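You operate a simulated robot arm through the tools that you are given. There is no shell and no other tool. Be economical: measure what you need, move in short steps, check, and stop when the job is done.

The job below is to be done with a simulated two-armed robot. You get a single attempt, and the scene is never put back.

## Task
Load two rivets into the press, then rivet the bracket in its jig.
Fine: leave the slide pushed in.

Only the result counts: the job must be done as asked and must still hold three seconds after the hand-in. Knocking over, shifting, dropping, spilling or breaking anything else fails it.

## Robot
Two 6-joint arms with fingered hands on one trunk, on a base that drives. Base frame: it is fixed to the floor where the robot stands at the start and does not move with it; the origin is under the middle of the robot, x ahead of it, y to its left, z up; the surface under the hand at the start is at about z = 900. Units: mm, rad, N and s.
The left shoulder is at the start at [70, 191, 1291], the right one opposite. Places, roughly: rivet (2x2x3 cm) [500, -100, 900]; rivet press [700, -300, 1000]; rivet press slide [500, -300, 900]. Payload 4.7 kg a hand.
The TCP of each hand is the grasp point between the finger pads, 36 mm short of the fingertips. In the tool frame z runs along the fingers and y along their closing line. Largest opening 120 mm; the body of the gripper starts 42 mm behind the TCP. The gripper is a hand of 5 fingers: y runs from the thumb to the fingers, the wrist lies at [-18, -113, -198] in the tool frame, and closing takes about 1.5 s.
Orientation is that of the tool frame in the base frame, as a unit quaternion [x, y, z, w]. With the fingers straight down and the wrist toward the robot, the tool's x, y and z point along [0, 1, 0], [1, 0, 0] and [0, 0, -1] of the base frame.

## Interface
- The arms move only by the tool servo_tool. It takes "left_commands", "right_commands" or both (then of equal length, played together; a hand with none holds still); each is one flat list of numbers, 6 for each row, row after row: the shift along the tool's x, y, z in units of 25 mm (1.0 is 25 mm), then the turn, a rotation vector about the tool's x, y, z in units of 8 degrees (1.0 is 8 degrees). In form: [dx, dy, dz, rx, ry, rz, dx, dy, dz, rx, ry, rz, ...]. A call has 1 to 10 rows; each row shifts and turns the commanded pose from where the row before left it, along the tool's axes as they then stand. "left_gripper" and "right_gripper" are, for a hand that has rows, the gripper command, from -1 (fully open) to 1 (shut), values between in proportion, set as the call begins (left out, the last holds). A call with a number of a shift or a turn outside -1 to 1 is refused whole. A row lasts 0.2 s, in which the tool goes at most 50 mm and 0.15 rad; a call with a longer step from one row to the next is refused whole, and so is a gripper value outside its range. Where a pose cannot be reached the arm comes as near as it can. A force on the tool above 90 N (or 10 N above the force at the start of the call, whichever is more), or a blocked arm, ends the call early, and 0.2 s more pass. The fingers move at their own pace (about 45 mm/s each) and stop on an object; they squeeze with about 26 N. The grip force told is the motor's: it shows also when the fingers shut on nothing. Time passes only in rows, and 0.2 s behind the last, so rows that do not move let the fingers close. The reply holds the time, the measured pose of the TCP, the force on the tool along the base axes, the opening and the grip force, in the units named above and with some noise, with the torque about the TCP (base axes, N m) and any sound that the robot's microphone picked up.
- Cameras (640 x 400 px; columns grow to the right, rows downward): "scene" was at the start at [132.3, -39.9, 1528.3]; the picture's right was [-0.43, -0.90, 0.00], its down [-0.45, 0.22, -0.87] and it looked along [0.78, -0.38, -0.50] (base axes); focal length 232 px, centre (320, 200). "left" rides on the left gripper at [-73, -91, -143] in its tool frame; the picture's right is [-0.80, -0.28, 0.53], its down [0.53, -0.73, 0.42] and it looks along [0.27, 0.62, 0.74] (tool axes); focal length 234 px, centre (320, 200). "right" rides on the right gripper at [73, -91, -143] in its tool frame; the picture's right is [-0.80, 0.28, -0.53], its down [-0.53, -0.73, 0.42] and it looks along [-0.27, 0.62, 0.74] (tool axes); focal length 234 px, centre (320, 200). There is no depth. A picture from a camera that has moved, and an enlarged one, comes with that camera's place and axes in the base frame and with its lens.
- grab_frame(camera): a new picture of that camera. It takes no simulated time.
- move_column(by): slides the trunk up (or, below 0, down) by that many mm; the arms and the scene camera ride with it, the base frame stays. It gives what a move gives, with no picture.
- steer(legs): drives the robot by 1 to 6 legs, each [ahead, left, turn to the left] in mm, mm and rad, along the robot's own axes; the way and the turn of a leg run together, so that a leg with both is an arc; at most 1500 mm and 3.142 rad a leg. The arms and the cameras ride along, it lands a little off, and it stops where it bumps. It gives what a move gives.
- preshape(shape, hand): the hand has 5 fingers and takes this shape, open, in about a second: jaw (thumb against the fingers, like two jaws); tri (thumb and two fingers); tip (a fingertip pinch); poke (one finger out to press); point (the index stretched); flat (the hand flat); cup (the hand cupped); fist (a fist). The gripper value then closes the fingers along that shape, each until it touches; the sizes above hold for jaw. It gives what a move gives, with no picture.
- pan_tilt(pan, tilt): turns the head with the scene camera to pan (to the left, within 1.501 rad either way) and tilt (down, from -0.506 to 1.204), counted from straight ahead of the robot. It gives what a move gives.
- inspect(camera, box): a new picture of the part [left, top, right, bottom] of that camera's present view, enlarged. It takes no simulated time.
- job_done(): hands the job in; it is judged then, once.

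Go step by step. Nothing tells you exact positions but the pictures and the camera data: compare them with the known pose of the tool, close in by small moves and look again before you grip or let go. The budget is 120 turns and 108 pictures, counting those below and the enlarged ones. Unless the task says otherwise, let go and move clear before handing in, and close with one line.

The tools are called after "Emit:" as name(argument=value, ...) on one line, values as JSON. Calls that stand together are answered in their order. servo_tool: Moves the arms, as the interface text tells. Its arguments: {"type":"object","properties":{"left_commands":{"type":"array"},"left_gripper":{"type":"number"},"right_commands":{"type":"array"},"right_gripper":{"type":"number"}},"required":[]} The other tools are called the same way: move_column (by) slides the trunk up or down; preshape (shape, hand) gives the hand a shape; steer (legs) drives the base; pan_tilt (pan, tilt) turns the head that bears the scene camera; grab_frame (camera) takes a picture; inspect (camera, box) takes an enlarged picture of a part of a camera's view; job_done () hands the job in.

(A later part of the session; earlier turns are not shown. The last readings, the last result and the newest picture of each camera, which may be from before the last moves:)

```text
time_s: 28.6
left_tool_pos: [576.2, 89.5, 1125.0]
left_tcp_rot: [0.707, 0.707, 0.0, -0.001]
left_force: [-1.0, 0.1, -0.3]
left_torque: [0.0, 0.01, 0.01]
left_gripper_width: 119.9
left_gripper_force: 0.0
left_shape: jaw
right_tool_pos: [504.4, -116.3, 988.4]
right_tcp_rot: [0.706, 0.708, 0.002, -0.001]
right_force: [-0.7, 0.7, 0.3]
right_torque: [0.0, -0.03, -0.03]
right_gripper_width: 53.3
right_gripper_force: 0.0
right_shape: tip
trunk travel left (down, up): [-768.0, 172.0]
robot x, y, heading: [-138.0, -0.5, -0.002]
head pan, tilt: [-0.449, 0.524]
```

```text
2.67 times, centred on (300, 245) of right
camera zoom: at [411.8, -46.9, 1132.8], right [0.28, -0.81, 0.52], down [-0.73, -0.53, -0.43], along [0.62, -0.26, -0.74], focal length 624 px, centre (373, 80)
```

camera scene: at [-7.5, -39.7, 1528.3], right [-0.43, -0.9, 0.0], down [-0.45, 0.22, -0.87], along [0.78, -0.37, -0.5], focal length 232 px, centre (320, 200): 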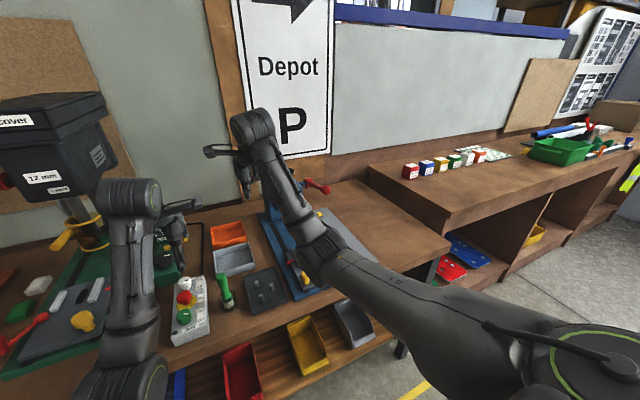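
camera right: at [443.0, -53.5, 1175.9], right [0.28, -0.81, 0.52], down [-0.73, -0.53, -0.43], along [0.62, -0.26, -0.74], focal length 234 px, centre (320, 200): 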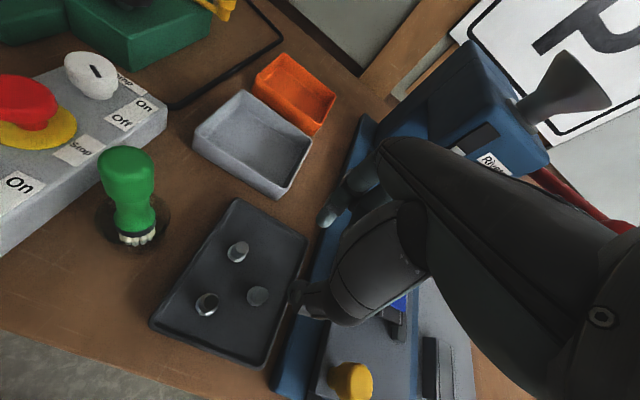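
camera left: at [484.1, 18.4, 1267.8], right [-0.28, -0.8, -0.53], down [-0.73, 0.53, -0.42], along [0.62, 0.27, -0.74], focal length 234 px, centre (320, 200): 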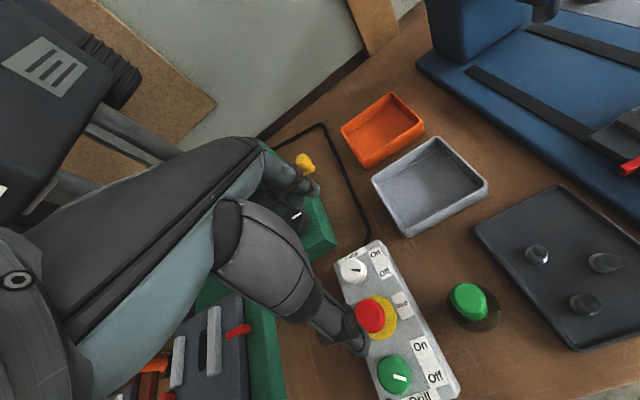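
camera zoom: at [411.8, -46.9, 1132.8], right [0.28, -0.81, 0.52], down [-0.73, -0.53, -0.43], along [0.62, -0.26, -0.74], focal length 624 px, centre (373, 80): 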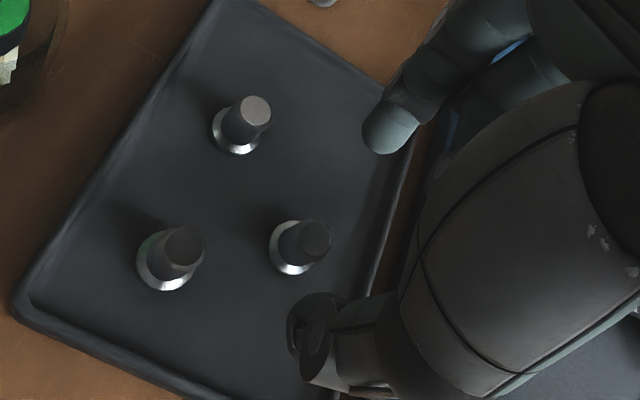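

Same picture as with the first rivet, so I apply the same correction, descend and close.

Emit:
servo_tool(right_commands=[0.08, -0.26, 0, 0, 0, 0, 0, 0, 0.7, 0, 0, 0, 0, 0, 0.72, 0, 0, 0, 0, 0, 0, 0, 0, 0])

Emit:
inspect(camera="right", box=[200, 170, 400, 320])

Emit:
servo_tool(right_commands=[0, 0, 0, 0, 0, 0, 0, 0, 0, 0, 0, 0, 0, 0, 0, 0, 0, 0, 0, 0, 0, 0, 0, 0, 0, 0, 0, 0, 0, 0, 0, 0, 0, 0, 0, 0, 0, 0, 0, 0, 0, 0], right_gripper=1)

Emit:
inspect(camera="right", box=[200, 170, 400, 320])

```text
time_s: 29.6
left_tool_pos: [576.2, 89.6, 1125.2]
left_tcp_rot: [0.707, 0.708, 0.0, -0.001]
left_force: [-1.0, 0.7, 0.9]
left_torque: [-0.01, 0.02, -0.01]
left_gripper_width: 119.8
left_gripper_force: 0.0
left_shape: jaw
right_tool_pos: [502.6, -121.0, 956.5]
right_tcp_rot: [0.707, 0.707, 0.003, 0.008]
right_force: [0.3, 0.4, -0.5]
right_torque: [0.0, -0.01, 0.01]
right_gripper_width: 53.7
right_gripper_force: 0.0
right_shape: tip
trunk travel left (down, up): [-768.0, 172.0]
robot x, y, heading: [-138.6, -1.3, 0.006]
head pan, tilt: [-0.449, 0.524]
```

```text
2.67 times, centred on (300, 245) of right
camera zoom: at [407.7, -48.4, 1099.7], right [0.27, -0.8, 0.53], down [-0.73, -0.54, -0.43], along [0.63, -0.27, -0.73], focal length 624 px, centre (373, 80)
```

zoom: 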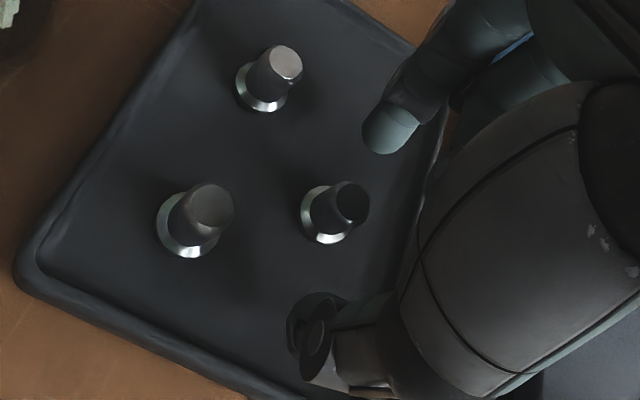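

```text
time_s: 31.2
left_tool_pos: [575.7, 88.6, 1126.1]
left_tcp_rot: [0.707, 0.708, 0.0, 0.0]
left_force: [0.1, 0.2, 0.2]
left_torque: [0.02, 0.04, -0.04]
left_gripper_width: 119.7
left_gripper_force: 0.0
left_shape: jaw
right_tool_pos: [500.4, -122.3, 954.8]
right_tcp_rot: [0.707, 0.707, 0.002, 0.007]
right_force: [2.0, -1.0, 7.9]
right_torque: [0.05, -0.08, -0.01]
right_gripper_width: 9.6
right_gripper_force: 25.9
right_shape: tip
trunk travel left (down, up): [-768.0, 172.0]
robot x, y, heading: [-139.1, -2.1, 0.005]
head pan, tilt: [-0.449, 0.524]
```

```text
2.67 times, centred on (300, 245) of right
camera zoom: at [406.8, -49.8, 1097.7], right [0.27, -0.8, 0.53], down [-0.73, -0.53, -0.43], along [0.63, -0.27, -0.73], focal length 624 px, centre (373, 80)
```

zoom: 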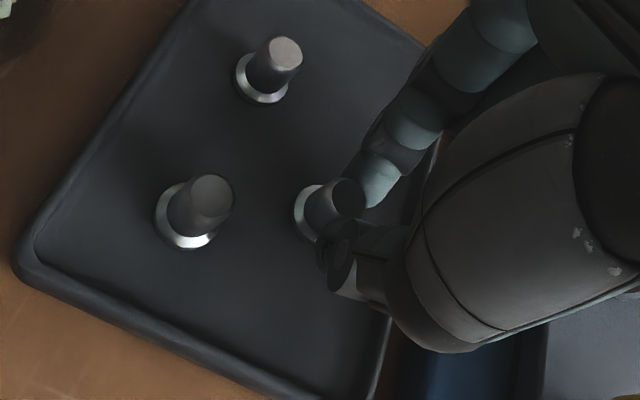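

The fingers closed on the rivet's edge (9.6 mm), so I'll reopen, shift a few mm to the left and grip again.

Emit:
servo_tool(right_commands=[0, 0, 0, 0, 0, 0, 0, 0, 0, 0, 0, 0, 0, 0, 0, 0, 0, 0, 0, 0, 0, 0, 0, 0, 0, 0, 0, 0, 0, 0], right_gripper=0.1)

Emit:
inspect(camera="right", box=[200, 170, 400, 320])

```text
time_s: 32.4
left_tool_pos: [575.4, 89.0, 1125.6]
left_tcp_rot: [0.707, 0.707, 0.001, 0.0]
left_force: [0.3, 0.3, 0.8]
left_torque: [0.0, -0.01, -0.02]
left_gripper_width: 120.0
left_gripper_force: 0.2
left_shape: jaw
right_tool_pos: [500.2, -123.3, 953.7]
right_tcp_rot: [0.708, 0.707, 0.0, 0.005]
right_force: [-0.8, -0.5, -0.3]
right_torque: [0.01, 0.02, 0.04]
right_gripper_width: 53.5
right_gripper_force: 0.1
right_shape: tip
trunk travel left (down, up): [-768.0, 172.0]
robot x, y, heading: [-139.0, -1.2, 0.001]
head pan, tilt: [-0.449, 0.524]
```

```text
2.67 times, centred on (300, 245) of right
camera zoom: at [406.9, -50.2, 1096.4], right [0.27, -0.8, 0.53], down [-0.73, -0.53, -0.43], along [0.63, -0.27, -0.73], focal length 624 px, centre (373, 80)
```

zoom: 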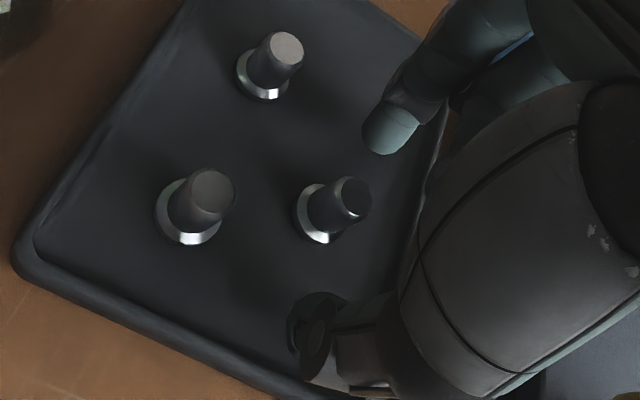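

The rivet is still upright; shifting 6.5 mm left and closing again.

Emit:
servo_tool(right_commands=[0.27, 0, 0.08, 0, 0, 0, 0, 0, 0, 0, 0, 0, 0, 0, 0, 0, 0, 0])

Emit:
inspect(camera="right", box=[200, 170, 400, 320])

```text
time_s: 33.2
left_tool_pos: [575.5, 89.5, 1126.3]
left_tcp_rot: [0.706, 0.708, 0.0, 0.001]
left_force: [-0.1, -1.0, 0.4]
left_torque: [0.02, -0.02, -0.03]
left_gripper_width: 119.7
left_gripper_force: 0.2
left_shape: jaw
right_tool_pos: [502.9, -125.3, 952.1]
right_tcp_rot: [0.71, 0.704, -0.005, 0.012]
right_force: [0.4, -0.7, 0.0]
right_torque: [0.03, -0.02, 0.02]
right_gripper_width: 53.5
right_gripper_force: 0.0
right_shape: tip
trunk travel left (down, up): [-768.0, 172.0]
robot x, y, heading: [-140.9, 0.6, 0.004]
head pan, tilt: [-0.449, 0.524]
```

```text
2.67 times, centred on (300, 245) of right
camera zoom: at [409.9, -49.9, 1092.4], right [0.27, -0.79, 0.55], down [-0.73, -0.54, -0.42], along [0.63, -0.29, -0.72], focal length 624 px, centre (373, 80)
```

zoom: 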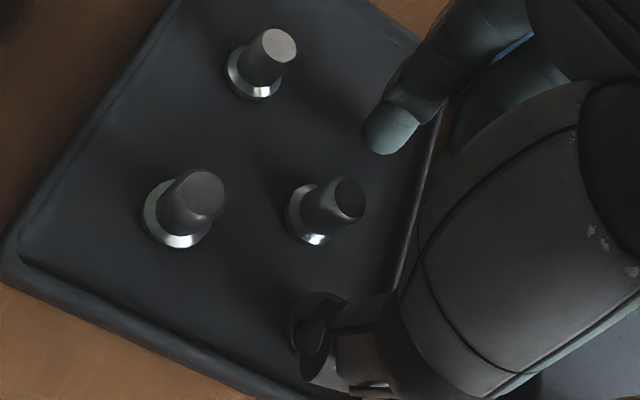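

The arm is at a joint limit here. I'll rise clear, back the base another 70 mm for this rivet, and return afterwards.

Emit:
servo_tool(right_commands=[-0.2, 0, -0.6, 0, 0, 0, 0, 0, -1, 0, 0, 0, 0, 0, -1, 0, 0, 0, 0, 0.5, -1, 0, 0, 0, 0, 0, 0, 0, 0, 0])

Emit:
steer(legs=[[-70, 0, 0]])

```text
time_s: 34.4
left_tool_pos: [574.9, 89.7, 1124.8]
left_tcp_rot: [0.707, 0.707, 0.0, 0.0]
left_force: [0.5, -0.2, 0.7]
left_torque: [0.05, 0.0, 0.0]
left_gripper_width: 119.9
left_gripper_force: 0.0
left_shape: jaw
right_tool_pos: [510.4, -112.6, 1042.0]
right_tcp_rot: [0.705, 0.709, 0.002, -0.001]
right_force: [1.0, 0.0, 0.2]
right_torque: [0.0, -0.02, 0.03]
right_gripper_width: 53.7
right_gripper_force: 0.1
right_shape: tip
trunk travel left (down, up): [-768.0, 172.0]
robot x, y, heading: [-139.5, -0.0, -0.002]
head pan, tilt: [-0.449, 0.524]
```

```text
time_s: 35.4
left_tool_pos: [509.1, 88.8, 1124.0]
left_tcp_rot: [0.707, 0.708, -0.001, 0.0]
left_force: [0.3, -0.7, -0.3]
left_torque: [0.01, 0.01, 0.0]
left_gripper_width: 119.5
left_gripper_force: 0.0
left_shape: jaw
right_tool_pos: [441.5, -114.0, 1040.3]
right_tcp_rot: [0.706, 0.708, 0.002, -0.001]
right_force: [-1.0, -0.5, 0.2]
right_torque: [-0.01, 0.01, -0.02]
right_gripper_width: 53.4
right_gripper_force: 0.1
right_shape: tip
trunk travel left (down, up): [-768.0, 172.0]
robot x, y, heading: [-206.4, -2.4, 0.0]
head pan, tilt: [-0.449, 0.524]
```

Now forward to the rivet and down to just above it.

Emit:
servo_tool(right_commands=[0, 0.8, 0, 0, 0, 0, 0, 0.8, 0, 0, 0, 0, 0, 0.75, 0.5, 0, 0, 0, -0.05, 0, 0.8, 0, 0, 0, 0, 0, 0.7, 0, 0, 0, 0, 0, 0, 0, 0, 0])

Emit:
inspect(camera="right", box=[200, 170, 400, 320])

```text
time_s: 36.8
left_tool_pos: [508.4, 89.7, 1124.3]
left_tcp_rot: [0.706, 0.708, -0.001, 0.0]
left_force: [-0.3, -0.1, -0.1]
left_torque: [0.0, 0.0, -0.02]
left_gripper_width: 119.7
left_gripper_force: 0.0
left_shape: jaw
right_tool_pos: [501.6, -115.5, 991.5]
right_tcp_rot: [0.706, 0.708, 0.003, -0.001]
right_force: [0.0, 0.0, 0.4]
right_torque: [-0.02, 0.01, -0.02]
right_gripper_width: 53.8
right_gripper_force: 0.1
right_shape: tip
trunk travel left (down, up): [-768.0, 172.0]
robot x, y, heading: [-208.4, -1.4, -0.003]
head pan, tilt: [-0.449, 0.524]
```

```text
2.67 times, centred on (300, 245) of right
camera zoom: at [408.9, -44.2, 1135.4], right [0.28, -0.81, 0.52], down [-0.73, -0.53, -0.43], along [0.62, -0.26, -0.74], focal length 624 px, centre (373, 80)
```

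zoom: 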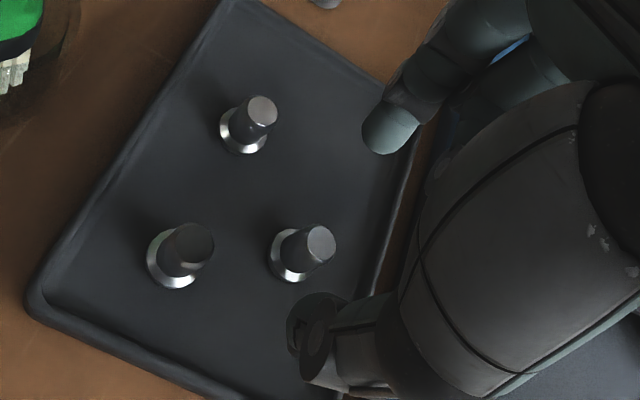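

Well aligned (≈2 mm off). Lowering and closing.

Emit:
servo_tool(right_commands=[-0.02, -0.1, 0, 0, 0, 0, 0, 0, 0.8, 0, 0, 0, 0, 0, 0.75, 0, 0, 0, 0, 0, 0, 0, 0, 0])

Emit:
inspect(camera="right", box=[200, 170, 400, 320])

```text
time_s: 37.8
left_tool_pos: [508.9, 89.0, 1125.0]
left_tcp_rot: [0.706, 0.708, 0.001, 0.0]
left_force: [-0.3, 0.6, -0.1]
left_torque: [0.0, 0.0, -0.04]
left_gripper_width: 119.4
left_gripper_force: 0.1
left_shape: jaw
right_tool_pos: [497.9, -113.8, 951.4]
right_tcp_rot: [0.706, 0.708, 0.003, -0.001]
right_force: [0.2, -0.7, -0.1]
right_torque: [0.0, 0.02, 0.01]
right_gripper_width: 53.7
right_gripper_force: 0.0
right_shape: tip
trunk travel left (down, up): [-768.0, 172.0]
robot x, y, heading: [-207.2, -0.5, 0.003]
head pan, tilt: [-0.449, 0.524]
```

```text
2.67 times, centred on (300, 245) of right
camera zoom: at [405.1, -43.5, 1096.8], right [0.28, -0.81, 0.52], down [-0.73, -0.53, -0.43], along [0.62, -0.26, -0.74], focal length 624 px, centre (373, 80)
```

zoom: 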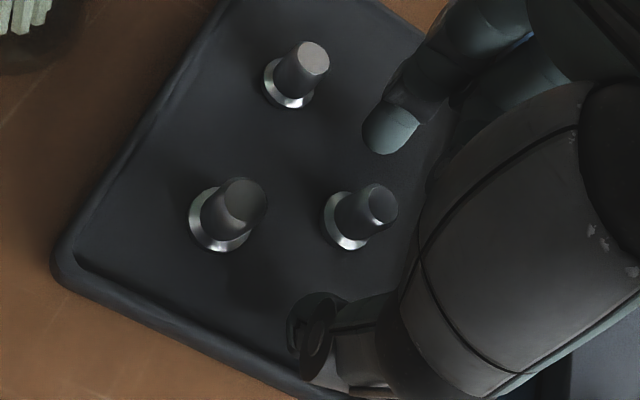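

Rivet top sits right at the pinch centre. Closing.

Emit:
servo_tool(right_commands=[0, 0, 0, 0, 0, 0, 0, 0, 0, 0, 0, 0, 0, 0, 0, 0, 0, 0, 0, 0, 0, 0, 0, 0, 0, 0, 0, 0, 0, 0, 0, 0, 0, 0, 0, 0, 0, 0, 0, 0, 0, 0], right_gripper=1)

Emit:
inspect(camera="right", box=[200, 170, 400, 320])

```text
time_s: 39.4
left_tool_pos: [509.1, 89.1, 1123.6]
left_tcp_rot: [0.706, 0.708, 0.0, 0.001]
left_force: [-0.2, -0.1, -0.6]
left_torque: [-0.02, -0.01, 0.0]
left_gripper_width: 119.8
left_gripper_force: 0.1
left_shape: jaw
right_tool_pos: [498.4, -114.7, 951.9]
right_tcp_rot: [0.706, 0.709, 0.002, -0.001]
right_force: [0.0, 0.1, -0.3]
right_torque: [0.03, 0.01, -0.01]
right_gripper_width: 11.4
right_gripper_force: 26.3
right_shape: tip
trunk travel left (down, up): [-768.0, 172.0]
robot x, y, heading: [-210.1, 0.0, 0.0]
head pan, tilt: [-0.449, 0.524]
```

```text
2.67 times, centred on (300, 245) of right
camera zoom: at [405.2, -43.4, 1096.9], right [0.28, -0.81, 0.52], down [-0.73, -0.53, -0.43], along [0.62, -0.26, -0.74], focal length 624 px, centre (373, 80)
```

zoom: 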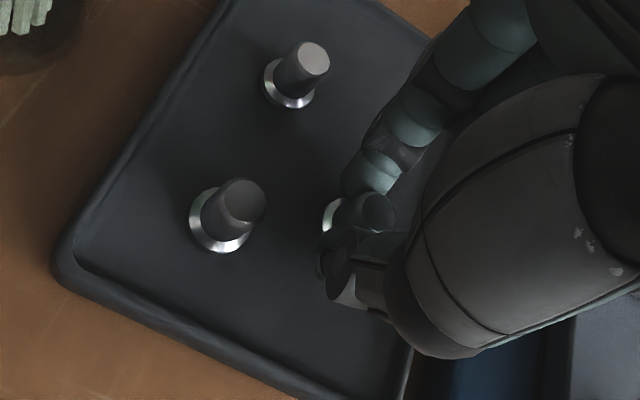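

Firm grip on the shank. Lifting, then driving forward 70 mm.

Emit:
servo_tool(right_commands=[0, 0, -0.5, 0, 0, 0, 0, 0, -1, 0, 0, 0, 0, 0, -1, 0, 0, 0, 0, 0, -1, 0, 0, 0, 0, 0, -1, 0, 0, 0, 0, 0, -1, 0, 0, 0, 0, 0.5, -1, 0, 0, 0, 0, 0.5, -1, 0, 0, 0, 0, 0.5, -1, 0, 0, 0, 0, 0.5, -1, 0, 0, 0])

Emit:
steer(legs=[[70, 0, 0]])

Emit:
grab_frame(camera="right")

```text
time_s: 41.6
left_tool_pos: [507.7, 89.8, 1124.6]
left_tcp_rot: [0.707, 0.708, 0.0, 0.001]
left_force: [0.4, 0.5, 0.5]
left_torque: [0.04, 0.01, 0.01]
left_gripper_width: 119.8
left_gripper_force: 0.0
left_shape: jaw
right_tool_pos: [551.4, -117.2, 1188.7]
right_tcp_rot: [0.705, 0.709, 0.003, -0.001]
right_force: [-0.1, -0.8, 0.4]
right_torque: [-0.04, -0.01, -0.03]
right_gripper_width: 11.7
right_gripper_force: 25.5
right_shape: tip
right hand out of reach, approached as far as the arm can: row 9
trunk travel left (down, up): [-768.0, 172.0]
robot x, y, heading: [-205.3, -3.4, 0.005]
head pan, tilt: [-0.449, 0.524]
```

```text
time_s: 42.6
left_tool_pos: [575.3, 88.7, 1126.8]
left_tcp_rot: [0.707, 0.707, 0.001, 0.0]
left_force: [-0.5, 0.4, 1.0]
left_torque: [0.02, 0.0, -0.03]
left_gripper_width: 119.7
left_gripper_force: 0.0
left_shape: jaw
right_tool_pos: [618.2, -117.3, 1191.2]
right_tcp_rot: [0.706, 0.708, 0.003, 0.0]
right_force: [0.3, 0.2, -0.4]
right_torque: [0.01, 0.0, -0.02]
right_gripper_width: 11.9
right_gripper_force: 25.6
right_shape: tip
trunk travel left (down, up): [-768.0, 172.0]
robot x, y, heading: [-137.8, 0.7, 0.001]
head pan, tilt: [-0.449, 0.524]
```

```text
65 pictures are left
camera right: at [524.5, -47.7, 1334.8], right [0.28, -0.81, 0.52], down [-0.73, -0.53, -0.43], along [0.63, -0.26, -0.74], focal length 234 px, centre (320, 200)
```

right: 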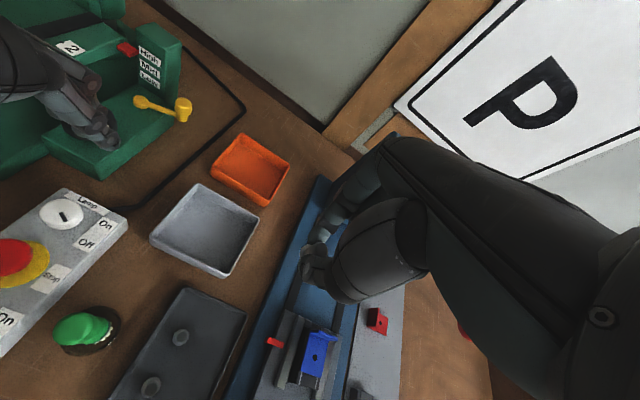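

Rivet held. Up to z≈1256, then over the funnel at (743,-264).

Emit:
servo_tool(right_commands=[0, 0.5, -0.87, 0, 0, 0, 0, 0.5, -0.87, 0, 0, 0, 0, 0.5, -0.87, 0, 0, 0, -0.98, 0.58, 0, 0, 0, 0, -0.98, 0.58, 0, 0, 0, 0, -0.98, 0.58, 0, 0, 0, 0, -0.98, 0.58, 0, 0, 0, 0, -0.98, 0.58, 0, 0, 0, 0, -0.98, 0.58, 0, 0, 0, 0, 0, 0, 0, 0, 0, 0])

Emit:
inspect(camera="right", box=[220, 170, 420, 320])

Emit:
inspect(camera="scene", box=[240, 130, 340, 210])

```text
time_s: 44.9
left_tool_pos: [577.2, 88.4, 1124.3]
left_tcp_rot: [0.707, 0.707, -0.001, 0.001]
left_force: [0.5, 0.3, 0.6]
left_torque: [-0.03, 0.0, 0.0]
left_gripper_width: 119.6
left_gripper_force: 0.0
left_shape: jaw
right_tool_pos: [744.4, -265.0, 1253.9]
right_tcp_rot: [0.706, 0.709, 0.003, 0.0]
right_force: [-0.9, 0.2, 0.2]
right_torque: [-0.02, -0.01, 0.01]
right_gripper_width: 11.5
right_gripper_force: 26.5
right_shape: tip
trunk travel left (down, up): [-768.0, 172.0]
robot x, y, heading: [-141.3, -0.0, 0.003]
head pan, tilt: [-0.449, 0.524]
```

```text
2.67 times, centred on (320, 245) of right
camera zoom: at [651.6, -194.9, 1398.3], right [0.28, -0.81, 0.52], down [-0.73, -0.53, -0.43], along [0.62, -0.26, -0.74], focal length 624 px, centre (320, 80)
```

zoom: 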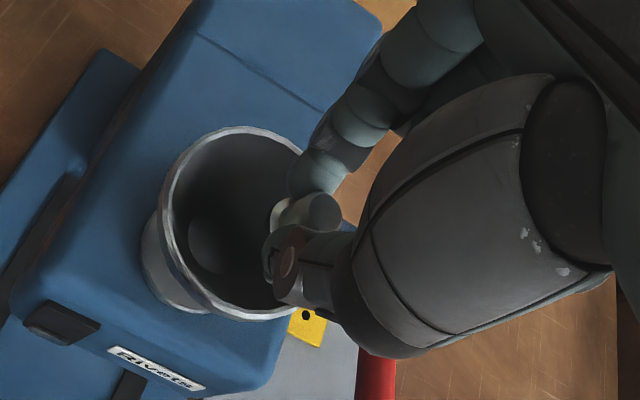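

```text
5.00 times, centred on (290, 170) of scene
camera zoom: at [-6.9, -39.5, 1528.4], right [-0.43, -0.9, 0.0], down [-0.45, 0.22, -0.87], along [0.78, -0.38, -0.5], focal length 1162 px, centre (470, 350)
```

zoom: 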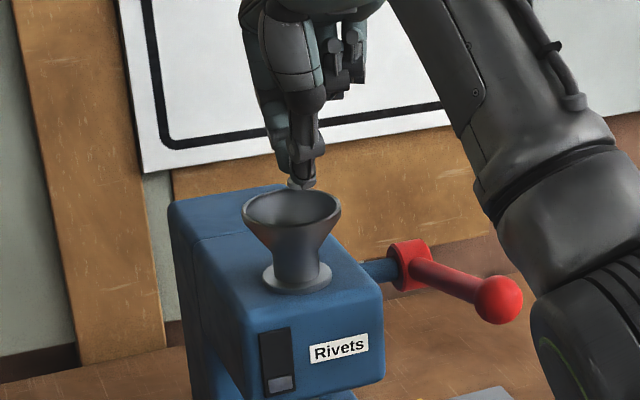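

Aligned over the cup. Lower 18 mm and release.

Emit:
servo_tool(right_commands=[0, 0, 0.4, 0, 0, 0, 0, 0, 0.35, 0, 0, 0, 0, 0, 0, 0, 0, 0])

Emit:
servo_tool(right_commands=[0, 0, 0, 0, 0, 0, 0, 0, 0, 0, 0, 0, 0, 0, 0, 0, 0, 0, 0, 0, 0, 0, 0, 0, 0, 0, 0, 0, 0, 0], right_gripper=0.4)

Emit:
inspect(camera="right", box=[220, 170, 420, 320])

Emit:
inspect(camera="scene", box=[240, 130, 340, 210])

```text
time_s: 45.6
left_tool_pos: [577.4, 88.6, 1123.6]
left_tcp_rot: [0.707, 0.707, 0.0, 0.001]
left_force: [0.6, -0.4, -0.1]
left_torque: [0.01, 0.01, 0.02]
left_gripper_width: 119.7
left_gripper_force: 0.0
left_shape: jaw
right_tool_pos: [745.4, -265.5, 1235.6]
right_tcp_rot: [0.706, 0.709, 0.003, -0.001]
right_force: [-0.9, -0.5, -0.6]
right_torque: [-0.05, 0.02, 0.02]
right_gripper_width: 11.4
right_gripper_force: 25.7
right_shape: tip
trunk travel left (down, up): [-768.0, 172.0]
robot x, y, heading: [-139.1, -2.3, 0.001]
head pan, tilt: [-0.449, 0.524]
```

```text
time_s: 46.9
left_tool_pos: [576.1, 87.6, 1125.4]
left_tcp_rot: [0.707, 0.707, 0.0, 0.0]
left_force: [-0.7, -0.5, 0.5]
left_torque: [0.01, 0.0, 0.0]
left_gripper_width: 119.8
left_gripper_force: 0.1
left_shape: jaw
right_tool_pos: [745.6, -265.0, 1236.8]
right_tcp_rot: [0.706, 0.709, 0.003, -0.001]
right_force: [-0.8, 0.7, -0.4]
right_torque: [0.0, 0.0, -0.02]
right_gripper_width: 35.8
right_gripper_force: 0.0
right_shape: tip
trunk travel left (down, up): [-768.0, 172.0]
robot x, y, heading: [-141.1, -2.4, 0.003]
head pan, tilt: [-0.449, 0.524]
```

```text
2.67 times, centred on (320, 245) of right
camera zoom: at [651.7, -195.1, 1379.7], right [0.28, -0.81, 0.52], down [-0.73, -0.53, -0.43], along [0.62, -0.26, -0.74], focal length 624 px, centre (320, 80)
```

zoom: 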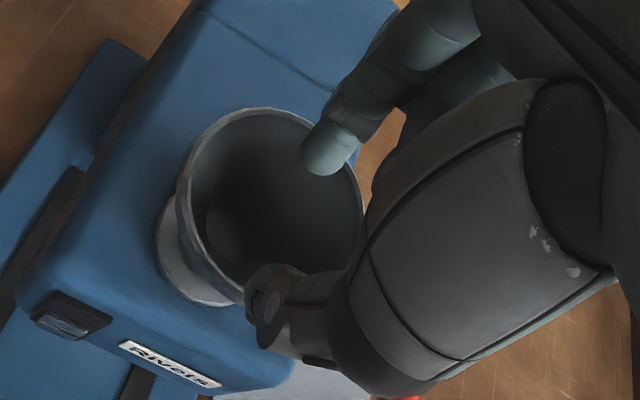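

```text
5.00 times, centred on (290, 170) of scene
camera zoom: at [-6.7, -40.0, 1528.3], right [-0.43, -0.9, 0.0], down [-0.45, 0.22, -0.87], along [0.78, -0.38, -0.5], focal length 1162 px, centre (470, 350)
```

zoom: 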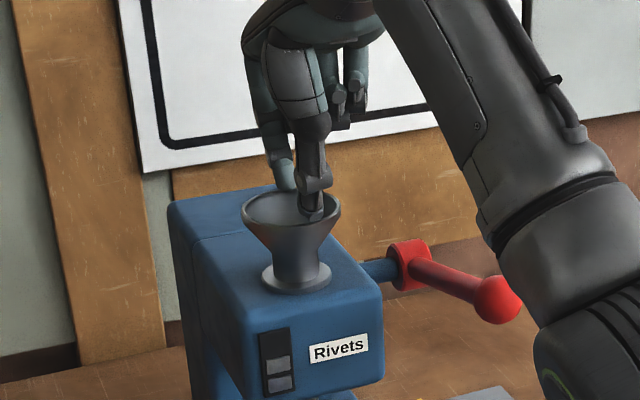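

Window shows two rivets loaded. Now I leave the funnel, go back over the slide and look at knob, jig and the red part closely.

Emit:
servo_tool(right_commands=[0, 0, -0.8, 0, 0, 0, 0, 0, -0.6, 0, 0, 0, 0, -1, 0, 0, 0, 0, 0, -1, 0, 0, 0, 0, 0, -1, 0, 0, 0, 0, 0, -1, 0, 0, 0, 0, 0, -0.5, 1, 0, 0, 0, 0, -0.5, 1, 0, 0, 0, 0, -0.5, 1, 0, 0, 0], right_gripper=1)

Emit:
servo_tool(right_commands=[0, -1, 0.5, 0, 0, 0, 0, -1, 0.5, 0, 0, 0, 0, -1, 0.5, 0, 0, 0, 0, -1, 0, 0, 0, 0, 0, -1, 0, 0, 0, 0, 0, -1, 0, 0, 0, 0])

Emit:
grab_frame(camera="right")

Emit:
grab_frame(camera="scene")

```text
time_s: 48.9
left_tool_pos: [575.6, 88.2, 1124.4]
left_tcp_rot: [0.707, 0.707, 0.0, 0.001]
left_force: [1.2, -0.2, 0.1]
left_torque: [0.0, 0.0, 0.0]
left_gripper_width: 119.6
left_gripper_force: 0.0
left_shape: jaw
right_tool_pos: [606.4, -267.2, 1196.2]
right_tcp_rot: [0.706, 0.708, 0.004, 0.0]
right_force: [0.5, -0.2, 0.4]
right_torque: [0.0, 0.01, -0.02]
right_gripper_width: 0.0
right_gripper_force: 25.8
right_shape: tip
trunk travel left (down, up): [-768.0, 172.0]
robot x, y, heading: [-136.9, 0.8, 0.002]
head pan, tilt: [-0.449, 0.524]
```

```text
time_s: 50.2
left_tool_pos: [577.1, 88.3, 1125.6]
left_tcp_rot: [0.708, 0.707, 0.001, 0.0]
left_force: [-0.5, 0.3, 0.3]
left_torque: [0.02, 0.0, 0.01]
left_gripper_width: 119.8
left_gripper_force: 0.0
left_shape: jaw
right_tool_pos: [519.2, -309.2, 1109.6]
right_tcp_rot: [0.705, 0.709, 0.005, -0.001]
right_force: [0.1, -0.8, -0.7]
right_torque: [0.02, -0.03, 0.0]
right_gripper_width: 0.0
right_gripper_force: 26.1
right_shape: tip
right hand out of reach, approached as far as the arm can: row 1, 2, 3, 4, 5, 6
trunk travel left (down, up): [-768.0, 172.0]
robot x, y, heading: [-136.7, 0.9, 0.0]
head pan, tilt: [-0.449, 0.524]
```

```text
60 pictures are left
camera right: at [426.0, -239.2, 1253.5], right [0.28, -0.81, 0.52], down [-0.73, -0.53, -0.43], along [0.63, -0.26, -0.74], focal length 234 px, centre (320, 200)
```

right: 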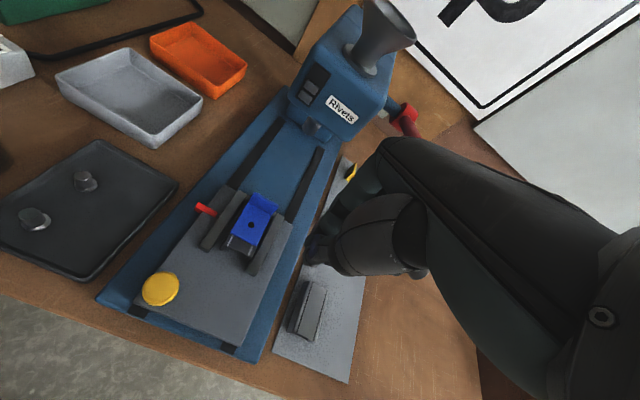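

```text
59 pictures are left
camera scene: at [-7.6, -40.9, 1528.4], right [-0.43, -0.9, 0.0], down [-0.45, 0.22, -0.87], along [0.78, -0.38, -0.5], focal length 232 px, centre (320, 200)
```

scene: 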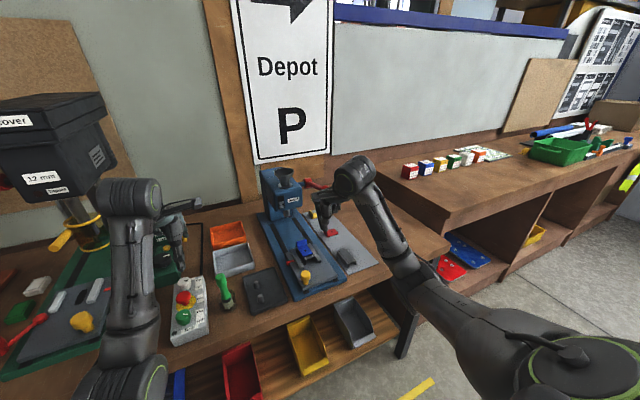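

Emit:
inspect(camera="right", box=[120, 170, 320, 340])

Emit:
inspect(camera="scene", box=[255, 220, 345, 300])

```text
2.35 times, centred on (220, 255) of right
camera zoom: at [426.0, -239.2, 1253.5], right [0.28, -0.81, 0.52], down [-0.73, -0.53, -0.43], along [0.63, -0.26, -0.74], focal length 551 px, centre (555, 71)
```

zoom: 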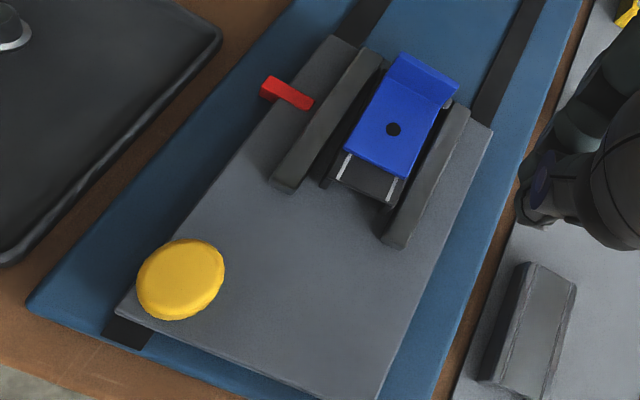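

```text
5.00 times, centred on (300, 260) of scene
camera zoom: at [-7.6, -40.9, 1528.4], right [-0.43, -0.9, 0.0], down [-0.45, 0.22, -0.87], along [0.78, -0.38, -0.5], focal length 1162 px, centre (420, -100)
```

zoom: 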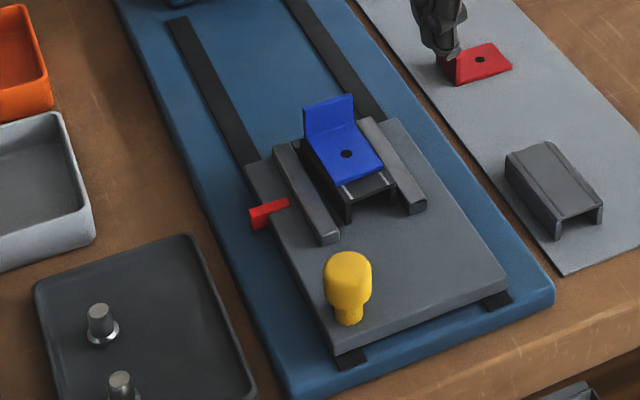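

Emit:
inspect(camera="right", box=[185, 180, 285, 260])

Emit:
inspect(camera="scene", box=[285, 232, 330, 272])

```text
5.00 times, centred on (235, 220) of right
camera zoom: at [426.0, -239.2, 1253.5], right [0.28, -0.81, 0.52], down [-0.73, -0.53, -0.43], along [0.63, -0.26, -0.74], focal length 1171 px, centre (745, 100)
```

zoom: 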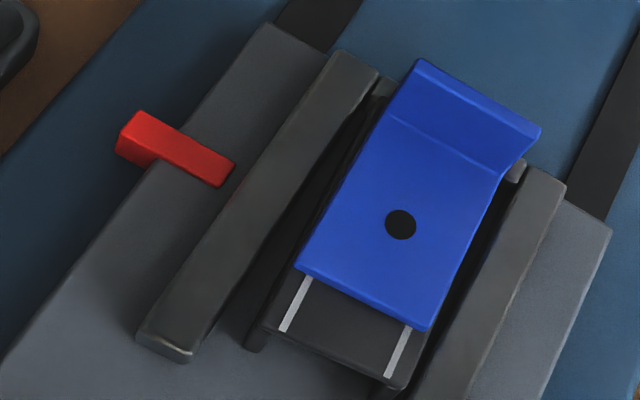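

```text
10.00 times, centred on (308, 252) of scene
camera zoom: at [-7.6, -40.9, 1528.4], right [-0.43, -0.9, 0.0], down [-0.45, 0.22, -0.87], along [0.78, -0.38, -0.5], focal length 2325 px, centre (445, -320)
```

zoom: 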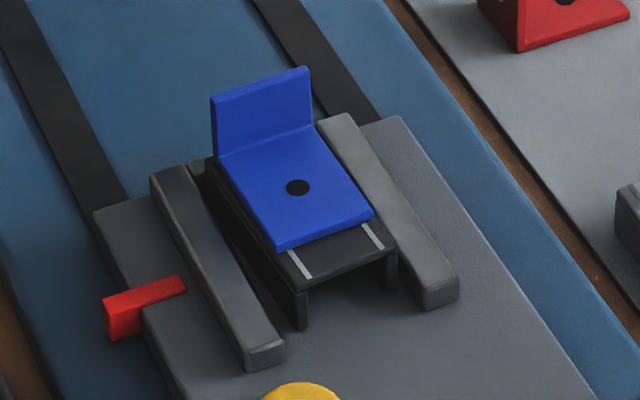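

Everything in the jig looks seated and aligned; the knob is at about (464,-218), top z≈965. I'll back the base by 80 mm, tilt the closed fingers forward 45°, and place them behind the knob.

Emit:
steer(legs=[[-80, 0, 0]])

Emit:
servo_tool(right_commands=[0, 0, 0, -0.94, 0, 0, 0, 0, 0, -0.94, 0, 0, 0, 0, 0, -0.94, 0, 0, 0, 0, 0, -0.94, 0, 0, 0, 0, 0, -0.94, 0, 0, 0, 0, 0, -0.94, 0, 0, 0, 0, 0, 0, 0, 0])

Emit:
grab_frame(camera="right")

Emit:
grab_frame(camera="scene")

```text
time_s: 51.3
left_tool_pos: [499.1, 89.0, 1124.4]
left_tcp_rot: [0.707, 0.707, 0.0, 0.0]
left_force: [0.1, -0.6, 0.8]
left_torque: [0.01, -0.01, 0.01]
left_gripper_width: 119.7
left_gripper_force: 0.1
left_shape: jaw
right_tool_pos: [442.1, -306.8, 1109.2]
right_tcp_rot: [0.705, 0.709, 0.005, -0.001]
right_force: [0.2, 0.0, -1.1]
right_torque: [0.01, -0.02, 0.02]
right_gripper_width: 0.0
right_gripper_force: 26.7
right_shape: tip
trunk travel left (down, up): [-768.0, 172.0]
robot x, y, heading: [-216.3, -6.8, 0.001]
head pan, tilt: [-0.449, 0.524]
```

```text
time_s: 52.9
left_tool_pos: [499.0, 88.9, 1124.4]
left_tcp_rot: [0.707, 0.708, 0.001, 0.0]
left_force: [0.3, -0.2, -0.6]
left_torque: [0.03, 0.0, 0.03]
left_gripper_width: 119.8
left_gripper_force: 0.1
left_shape: jaw
right_tool_pos: [440.4, -309.0, 1109.2]
right_tcp_rot: [0.65, 0.653, 0.278, 0.27]
right_force: [0.2, -0.1, -0.7]
right_torque: [0.0, 0.01, 0.0]
right_gripper_width: 0.2
right_gripper_force: 25.7
right_shape: tip
trunk travel left (down, up): [-768.0, 172.0]
robot x, y, heading: [-217.6, -0.8, 0.001]
head pan, tilt: [-0.449, 0.524]
```

```text
54 pictures are left
camera right: at [273.5, -237.8, 1146.1], right [-0.17, -0.81, 0.56], down [-0.21, -0.53, -0.82], along [0.96, -0.26, -0.08], focal length 234 px, centre (320, 200)
```

right: 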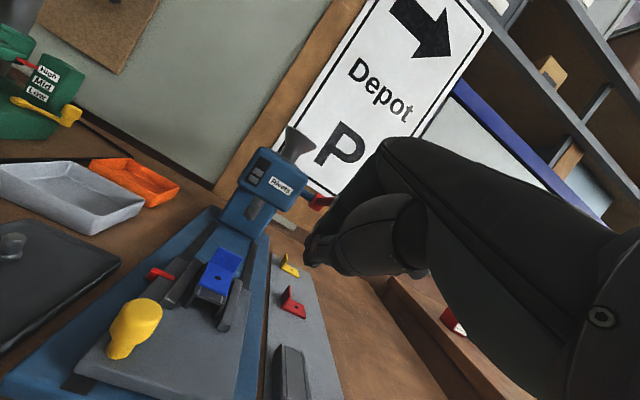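

```text
53 pictures are left
camera scene: at [-86.1, -39.8, 1528.3], right [-0.43, -0.9, 0.0], down [-0.45, 0.22, -0.87], along [0.78, -0.38, -0.5], focal length 232 px, centre (320, 200)
```

scene: 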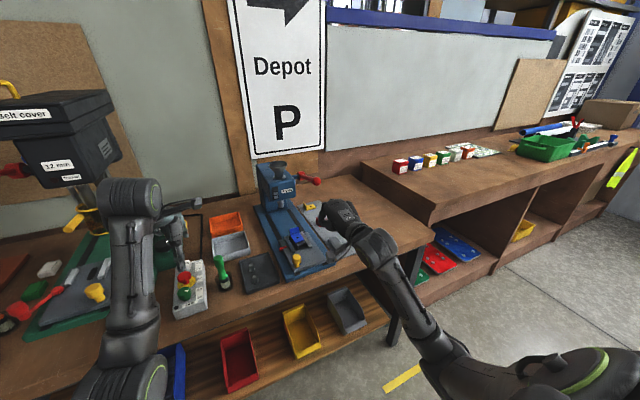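

Tilt is fine. Now go back 40 mm, then down behind the knob (tip at about (425,-218,955)).

Emit:
servo_tool(right_commands=[0, -0.57, -0.57, 0, 0, 0, 0, -0.57, -0.57, 0, 0, 0, 0.73, -0.73, 0.73, 0, 0, 0, 0.73, -0.73, 0.73, 0, 0, 0, 0.73, -0.73, 0.73, 0, 0, 0, 0.73, -0.73, 0.73, 0, 0, 0, 0.73, -0.73, 0.73, 0, 0, 0, 0, 0, 0, 0, 0, 0])

Emit:
grab_frame(camera="right")

Emit:
inspect(camera="scene", box=[240, 200, 360, 300])

```text
time_s: 54.7
left_tool_pos: [496.6, 88.8, 1124.5]
left_tcp_rot: [0.706, 0.708, 0.0, 0.0]
left_force: [0.0, 0.5, 0.1]
left_torque: [0.01, -0.02, 0.02]
left_gripper_width: 119.7
left_gripper_force: 0.0
left_shape: jaw
right_tool_pos: [401.9, -215.9, 981.9]
right_tcp_rot: [0.651, 0.653, 0.277, 0.27]
right_force: [0.1, -0.9, 0.8]
right_torque: [0.02, 0.0, 0.01]
right_gripper_width: 0.0
right_gripper_force: 26.1
right_shape: tip
trunk travel left (down, up): [-768.0, 172.0]
robot x, y, heading: [-219.5, 1.9, -0.002]
head pan, tilt: [-0.449, 0.524]
```

```text
52 pictures are left
camera right: at [233.8, -145.4, 1017.5], right [-0.17, -0.81, 0.56], down [-0.21, -0.53, -0.82], along [0.96, -0.26, -0.08], focal length 234 px, centre (320, 200)
```

right: 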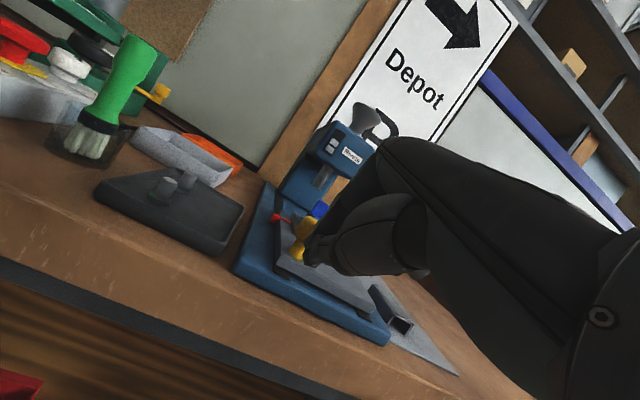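

```text
4.00 times, centred on (300, 250) of scene
camera zoom: at [-86.4, -40.6, 1528.3], right [-0.43, -0.9, 0.0], down [-0.45, 0.22, -0.87], along [0.78, -0.37, -0.5], focal length 930 px, centre (400, 0)
```

zoom: 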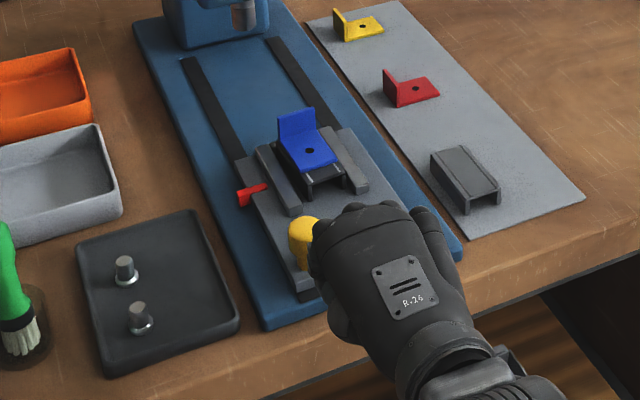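

Emit:
inspect(camera="right", box=[230, 160, 390, 290])

```text
3.08 times, centred on (310, 225) of right
camera zoom: at [233.8, -145.4, 1017.5], right [-0.17, -0.81, 0.56], down [-0.21, -0.53, -0.82], along [0.96, -0.26, -0.08], focal length 720 px, centre (351, 123)
```

zoom: 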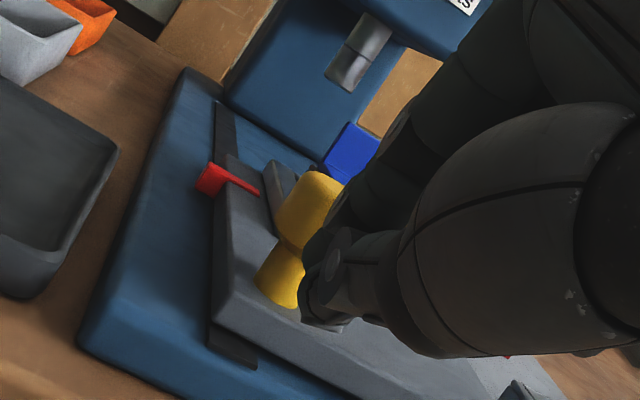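

Fingertips are right behind the knob. Pushing +x gently.

Emit:
servo_tool(right_commands=[0, 0.4, 0.4, 0, 0, 0, 0, 0.4, 0.4, 0, 0, 0, 0, 0.4, 0.4, 0, 0, 0, 0, 0.4, 0.4, 0, 0, 0, 0, 0.4, 0.4, 0, 0, 0])

Emit:
inspect(camera="right", box=[230, 160, 390, 290])

Emit:
inspect(camera="scene", box=[240, 200, 360, 300])

```text
time_s: 55.9
left_tool_pos: [498.1, 88.9, 1124.6]
left_tcp_rot: [0.707, 0.707, 0.0, 0.001]
left_force: [0.4, -0.2, 0.3]
left_torque: [-0.01, -0.01, 0.02]
left_gripper_width: 119.7
left_gripper_force: 0.1
left_shape: jaw
right_tool_pos: [473.0, -213.3, 981.3]
right_tcp_rot: [0.651, 0.653, 0.277, 0.27]
right_force: [-1.1, -0.3, 0.7]
right_torque: [0.01, 0.0, 0.02]
right_gripper_width: 0.1
right_gripper_force: 26.2
right_shape: tip
trunk travel left (down, up): [-768.0, 172.0]
robot x, y, heading: [-219.9, 1.3, -0.001]
head pan, tilt: [-0.449, 0.524]
```

```text
3.08 times, centred on (310, 225) of right
camera zoom: at [304.8, -144.7, 1018.5], right [-0.17, -0.81, 0.56], down [-0.21, -0.53, -0.82], along [0.96, -0.26, -0.08], focal length 720 px, centre (351, 123)
```

zoom: 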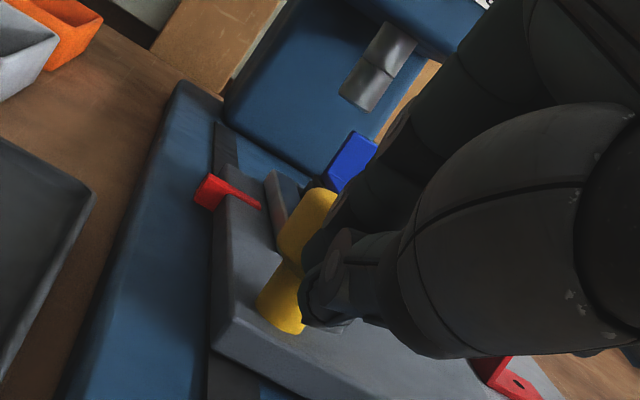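

```text
4.00 times, centred on (300, 250) of scene
camera zoom: at [-86.2, -39.8, 1528.3], right [-0.43, -0.9, 0.0], down [-0.45, 0.22, -0.87], along [0.78, -0.38, -0.5], focal length 930 px, centre (400, 0)
```

zoom: 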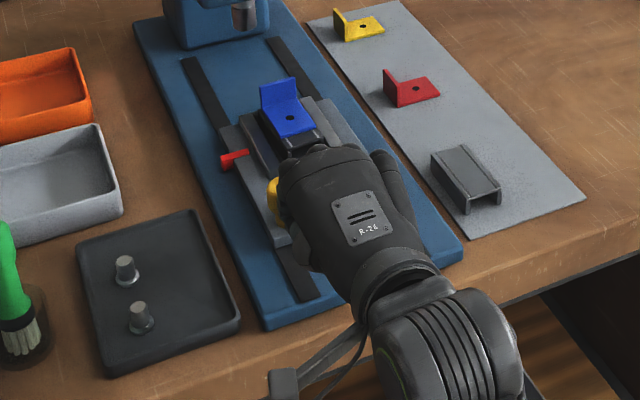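

The slide moves in smoothly. Continuing.

Emit:
servo_tool(right_commands=[-0.04, 0.4, 0.4, 0, 0, 0, -0.04, 0.4, 0.4, 0, 0, 0, 0, 0.4, 0.4, 0, 0, 0, 0, 0.4, 0.4, 0, 0, 0, 0, 0.4, 0.4, 0, 0, 0])

Emit:
inspect(camera="right", box=[230, 160, 390, 290])

Emit:
inspect(camera="scene", box=[240, 160, 360, 260])

```text
time_s: 57.1
left_tool_pos: [496.7, 88.7, 1125.7]
left_tcp_rot: [0.706, 0.708, 0.001, 0.0]
left_force: [0.3, -0.3, 0.0]
left_torque: [0.02, 0.03, 0.0]
left_gripper_width: 119.8
left_gripper_force: 0.1
left_shape: jaw
right_tool_pos: [542.5, -217.2, 984.0]
right_tcp_rot: [0.651, 0.653, 0.277, 0.27]
right_force: [-1.8, 0.9, 0.4]
right_torque: [0.03, 0.02, 0.03]
right_gripper_width: 0.0
right_gripper_force: 26.0
right_shape: tip
trunk travel left (down, up): [-768.0, 172.0]
robot x, y, heading: [-218.0, -1.3, 0.001]
head pan, tilt: [-0.449, 0.524]
```

```text
3.08 times, centred on (310, 225) of right
camera zoom: at [375.6, -146.8, 1019.5], right [-0.17, -0.81, 0.56], down [-0.21, -0.53, -0.82], along [0.96, -0.26, -0.08], focal length 720 px, centre (351, 123)
```

zoom: 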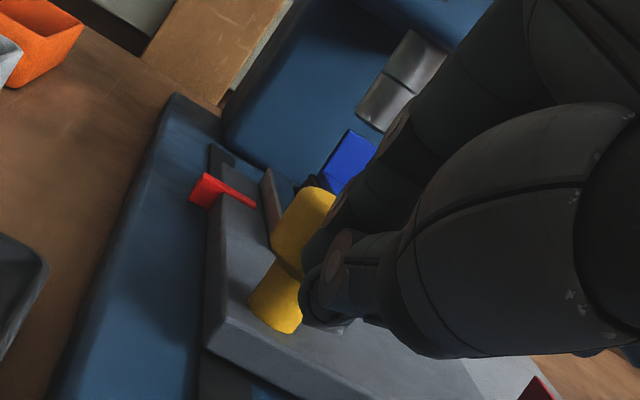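

```text
4.00 times, centred on (300, 210) of scene
camera zoom: at [-86.4, -39.8, 1528.3], right [-0.43, -0.9, 0.0], down [-0.45, 0.22, -0.87], along [0.78, -0.38, -0.5], focal length 930 px, centre (400, 160)
```

zoom: 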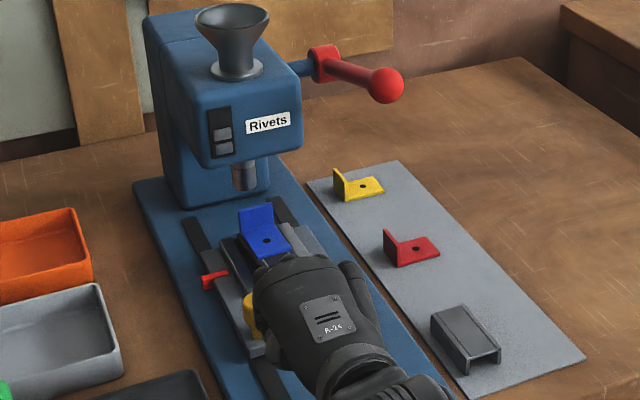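

Continuing toward the end stop.

Emit:
servo_tool(right_commands=[0, 0.4, 0.4, 0, 0, 0, 0, 0.4, 0.4, 0, 0, 0, 0, 0.4, 0.4, 0, 0, 0])

Emit:
inspect(camera="right", box=[210, 100, 410, 250])

Emit:
inspect(camera="scene", box=[250, 170, 350, 250])

```text
time_s: 57.9
left_tool_pos: [496.7, 90.0, 1124.8]
left_tcp_rot: [0.706, 0.708, 0.0, 0.0]
left_force: [-0.3, 0.5, 0.9]
left_torque: [-0.02, -0.01, -0.01]
left_gripper_width: 119.8
left_gripper_force: 0.0
left_shape: jaw
right_tool_pos: [584.7, -216.8, 982.3]
right_tcp_rot: [0.651, 0.653, 0.277, 0.27]
right_force: [-2.5, -0.8, 0.7]
right_torque: [0.0, 0.03, 0.01]
right_gripper_width: 0.0
right_gripper_force: 25.8
right_shape: tip
trunk travel left (down, up): [-768.0, 172.0]
robot x, y, heading: [-219.7, 1.0, 0.004]
head pan, tilt: [-0.449, 0.524]
```

```text
2.67 times, centred on (310, 175) of right
camera zoom: at [417.6, -146.1, 1019.3], right [-0.17, -0.81, 0.56], down [-0.21, -0.53, -0.82], along [0.96, -0.26, -0.08], focal length 624 px, centre (347, 267)
```

zoom: 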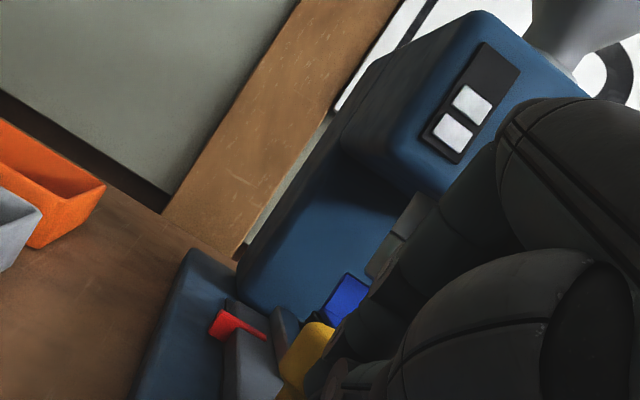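

```text
5.00 times, centred on (300, 210) of scene
camera zoom: at [-86.4, -39.8, 1528.3], right [-0.43, -0.9, 0.0], down [-0.45, 0.22, -0.87], along [0.78, -0.38, -0.5], focal length 1162 px, centre (420, 150)
```

zoom: 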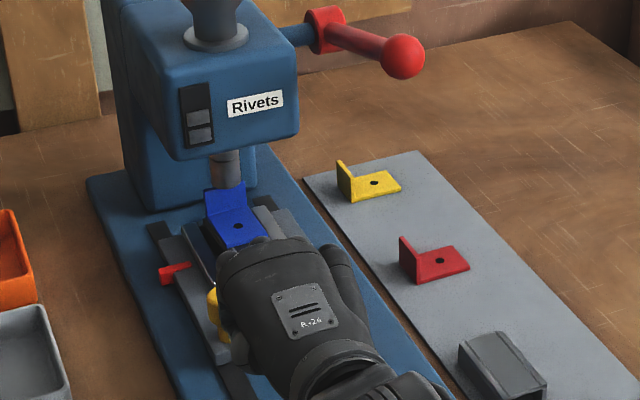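

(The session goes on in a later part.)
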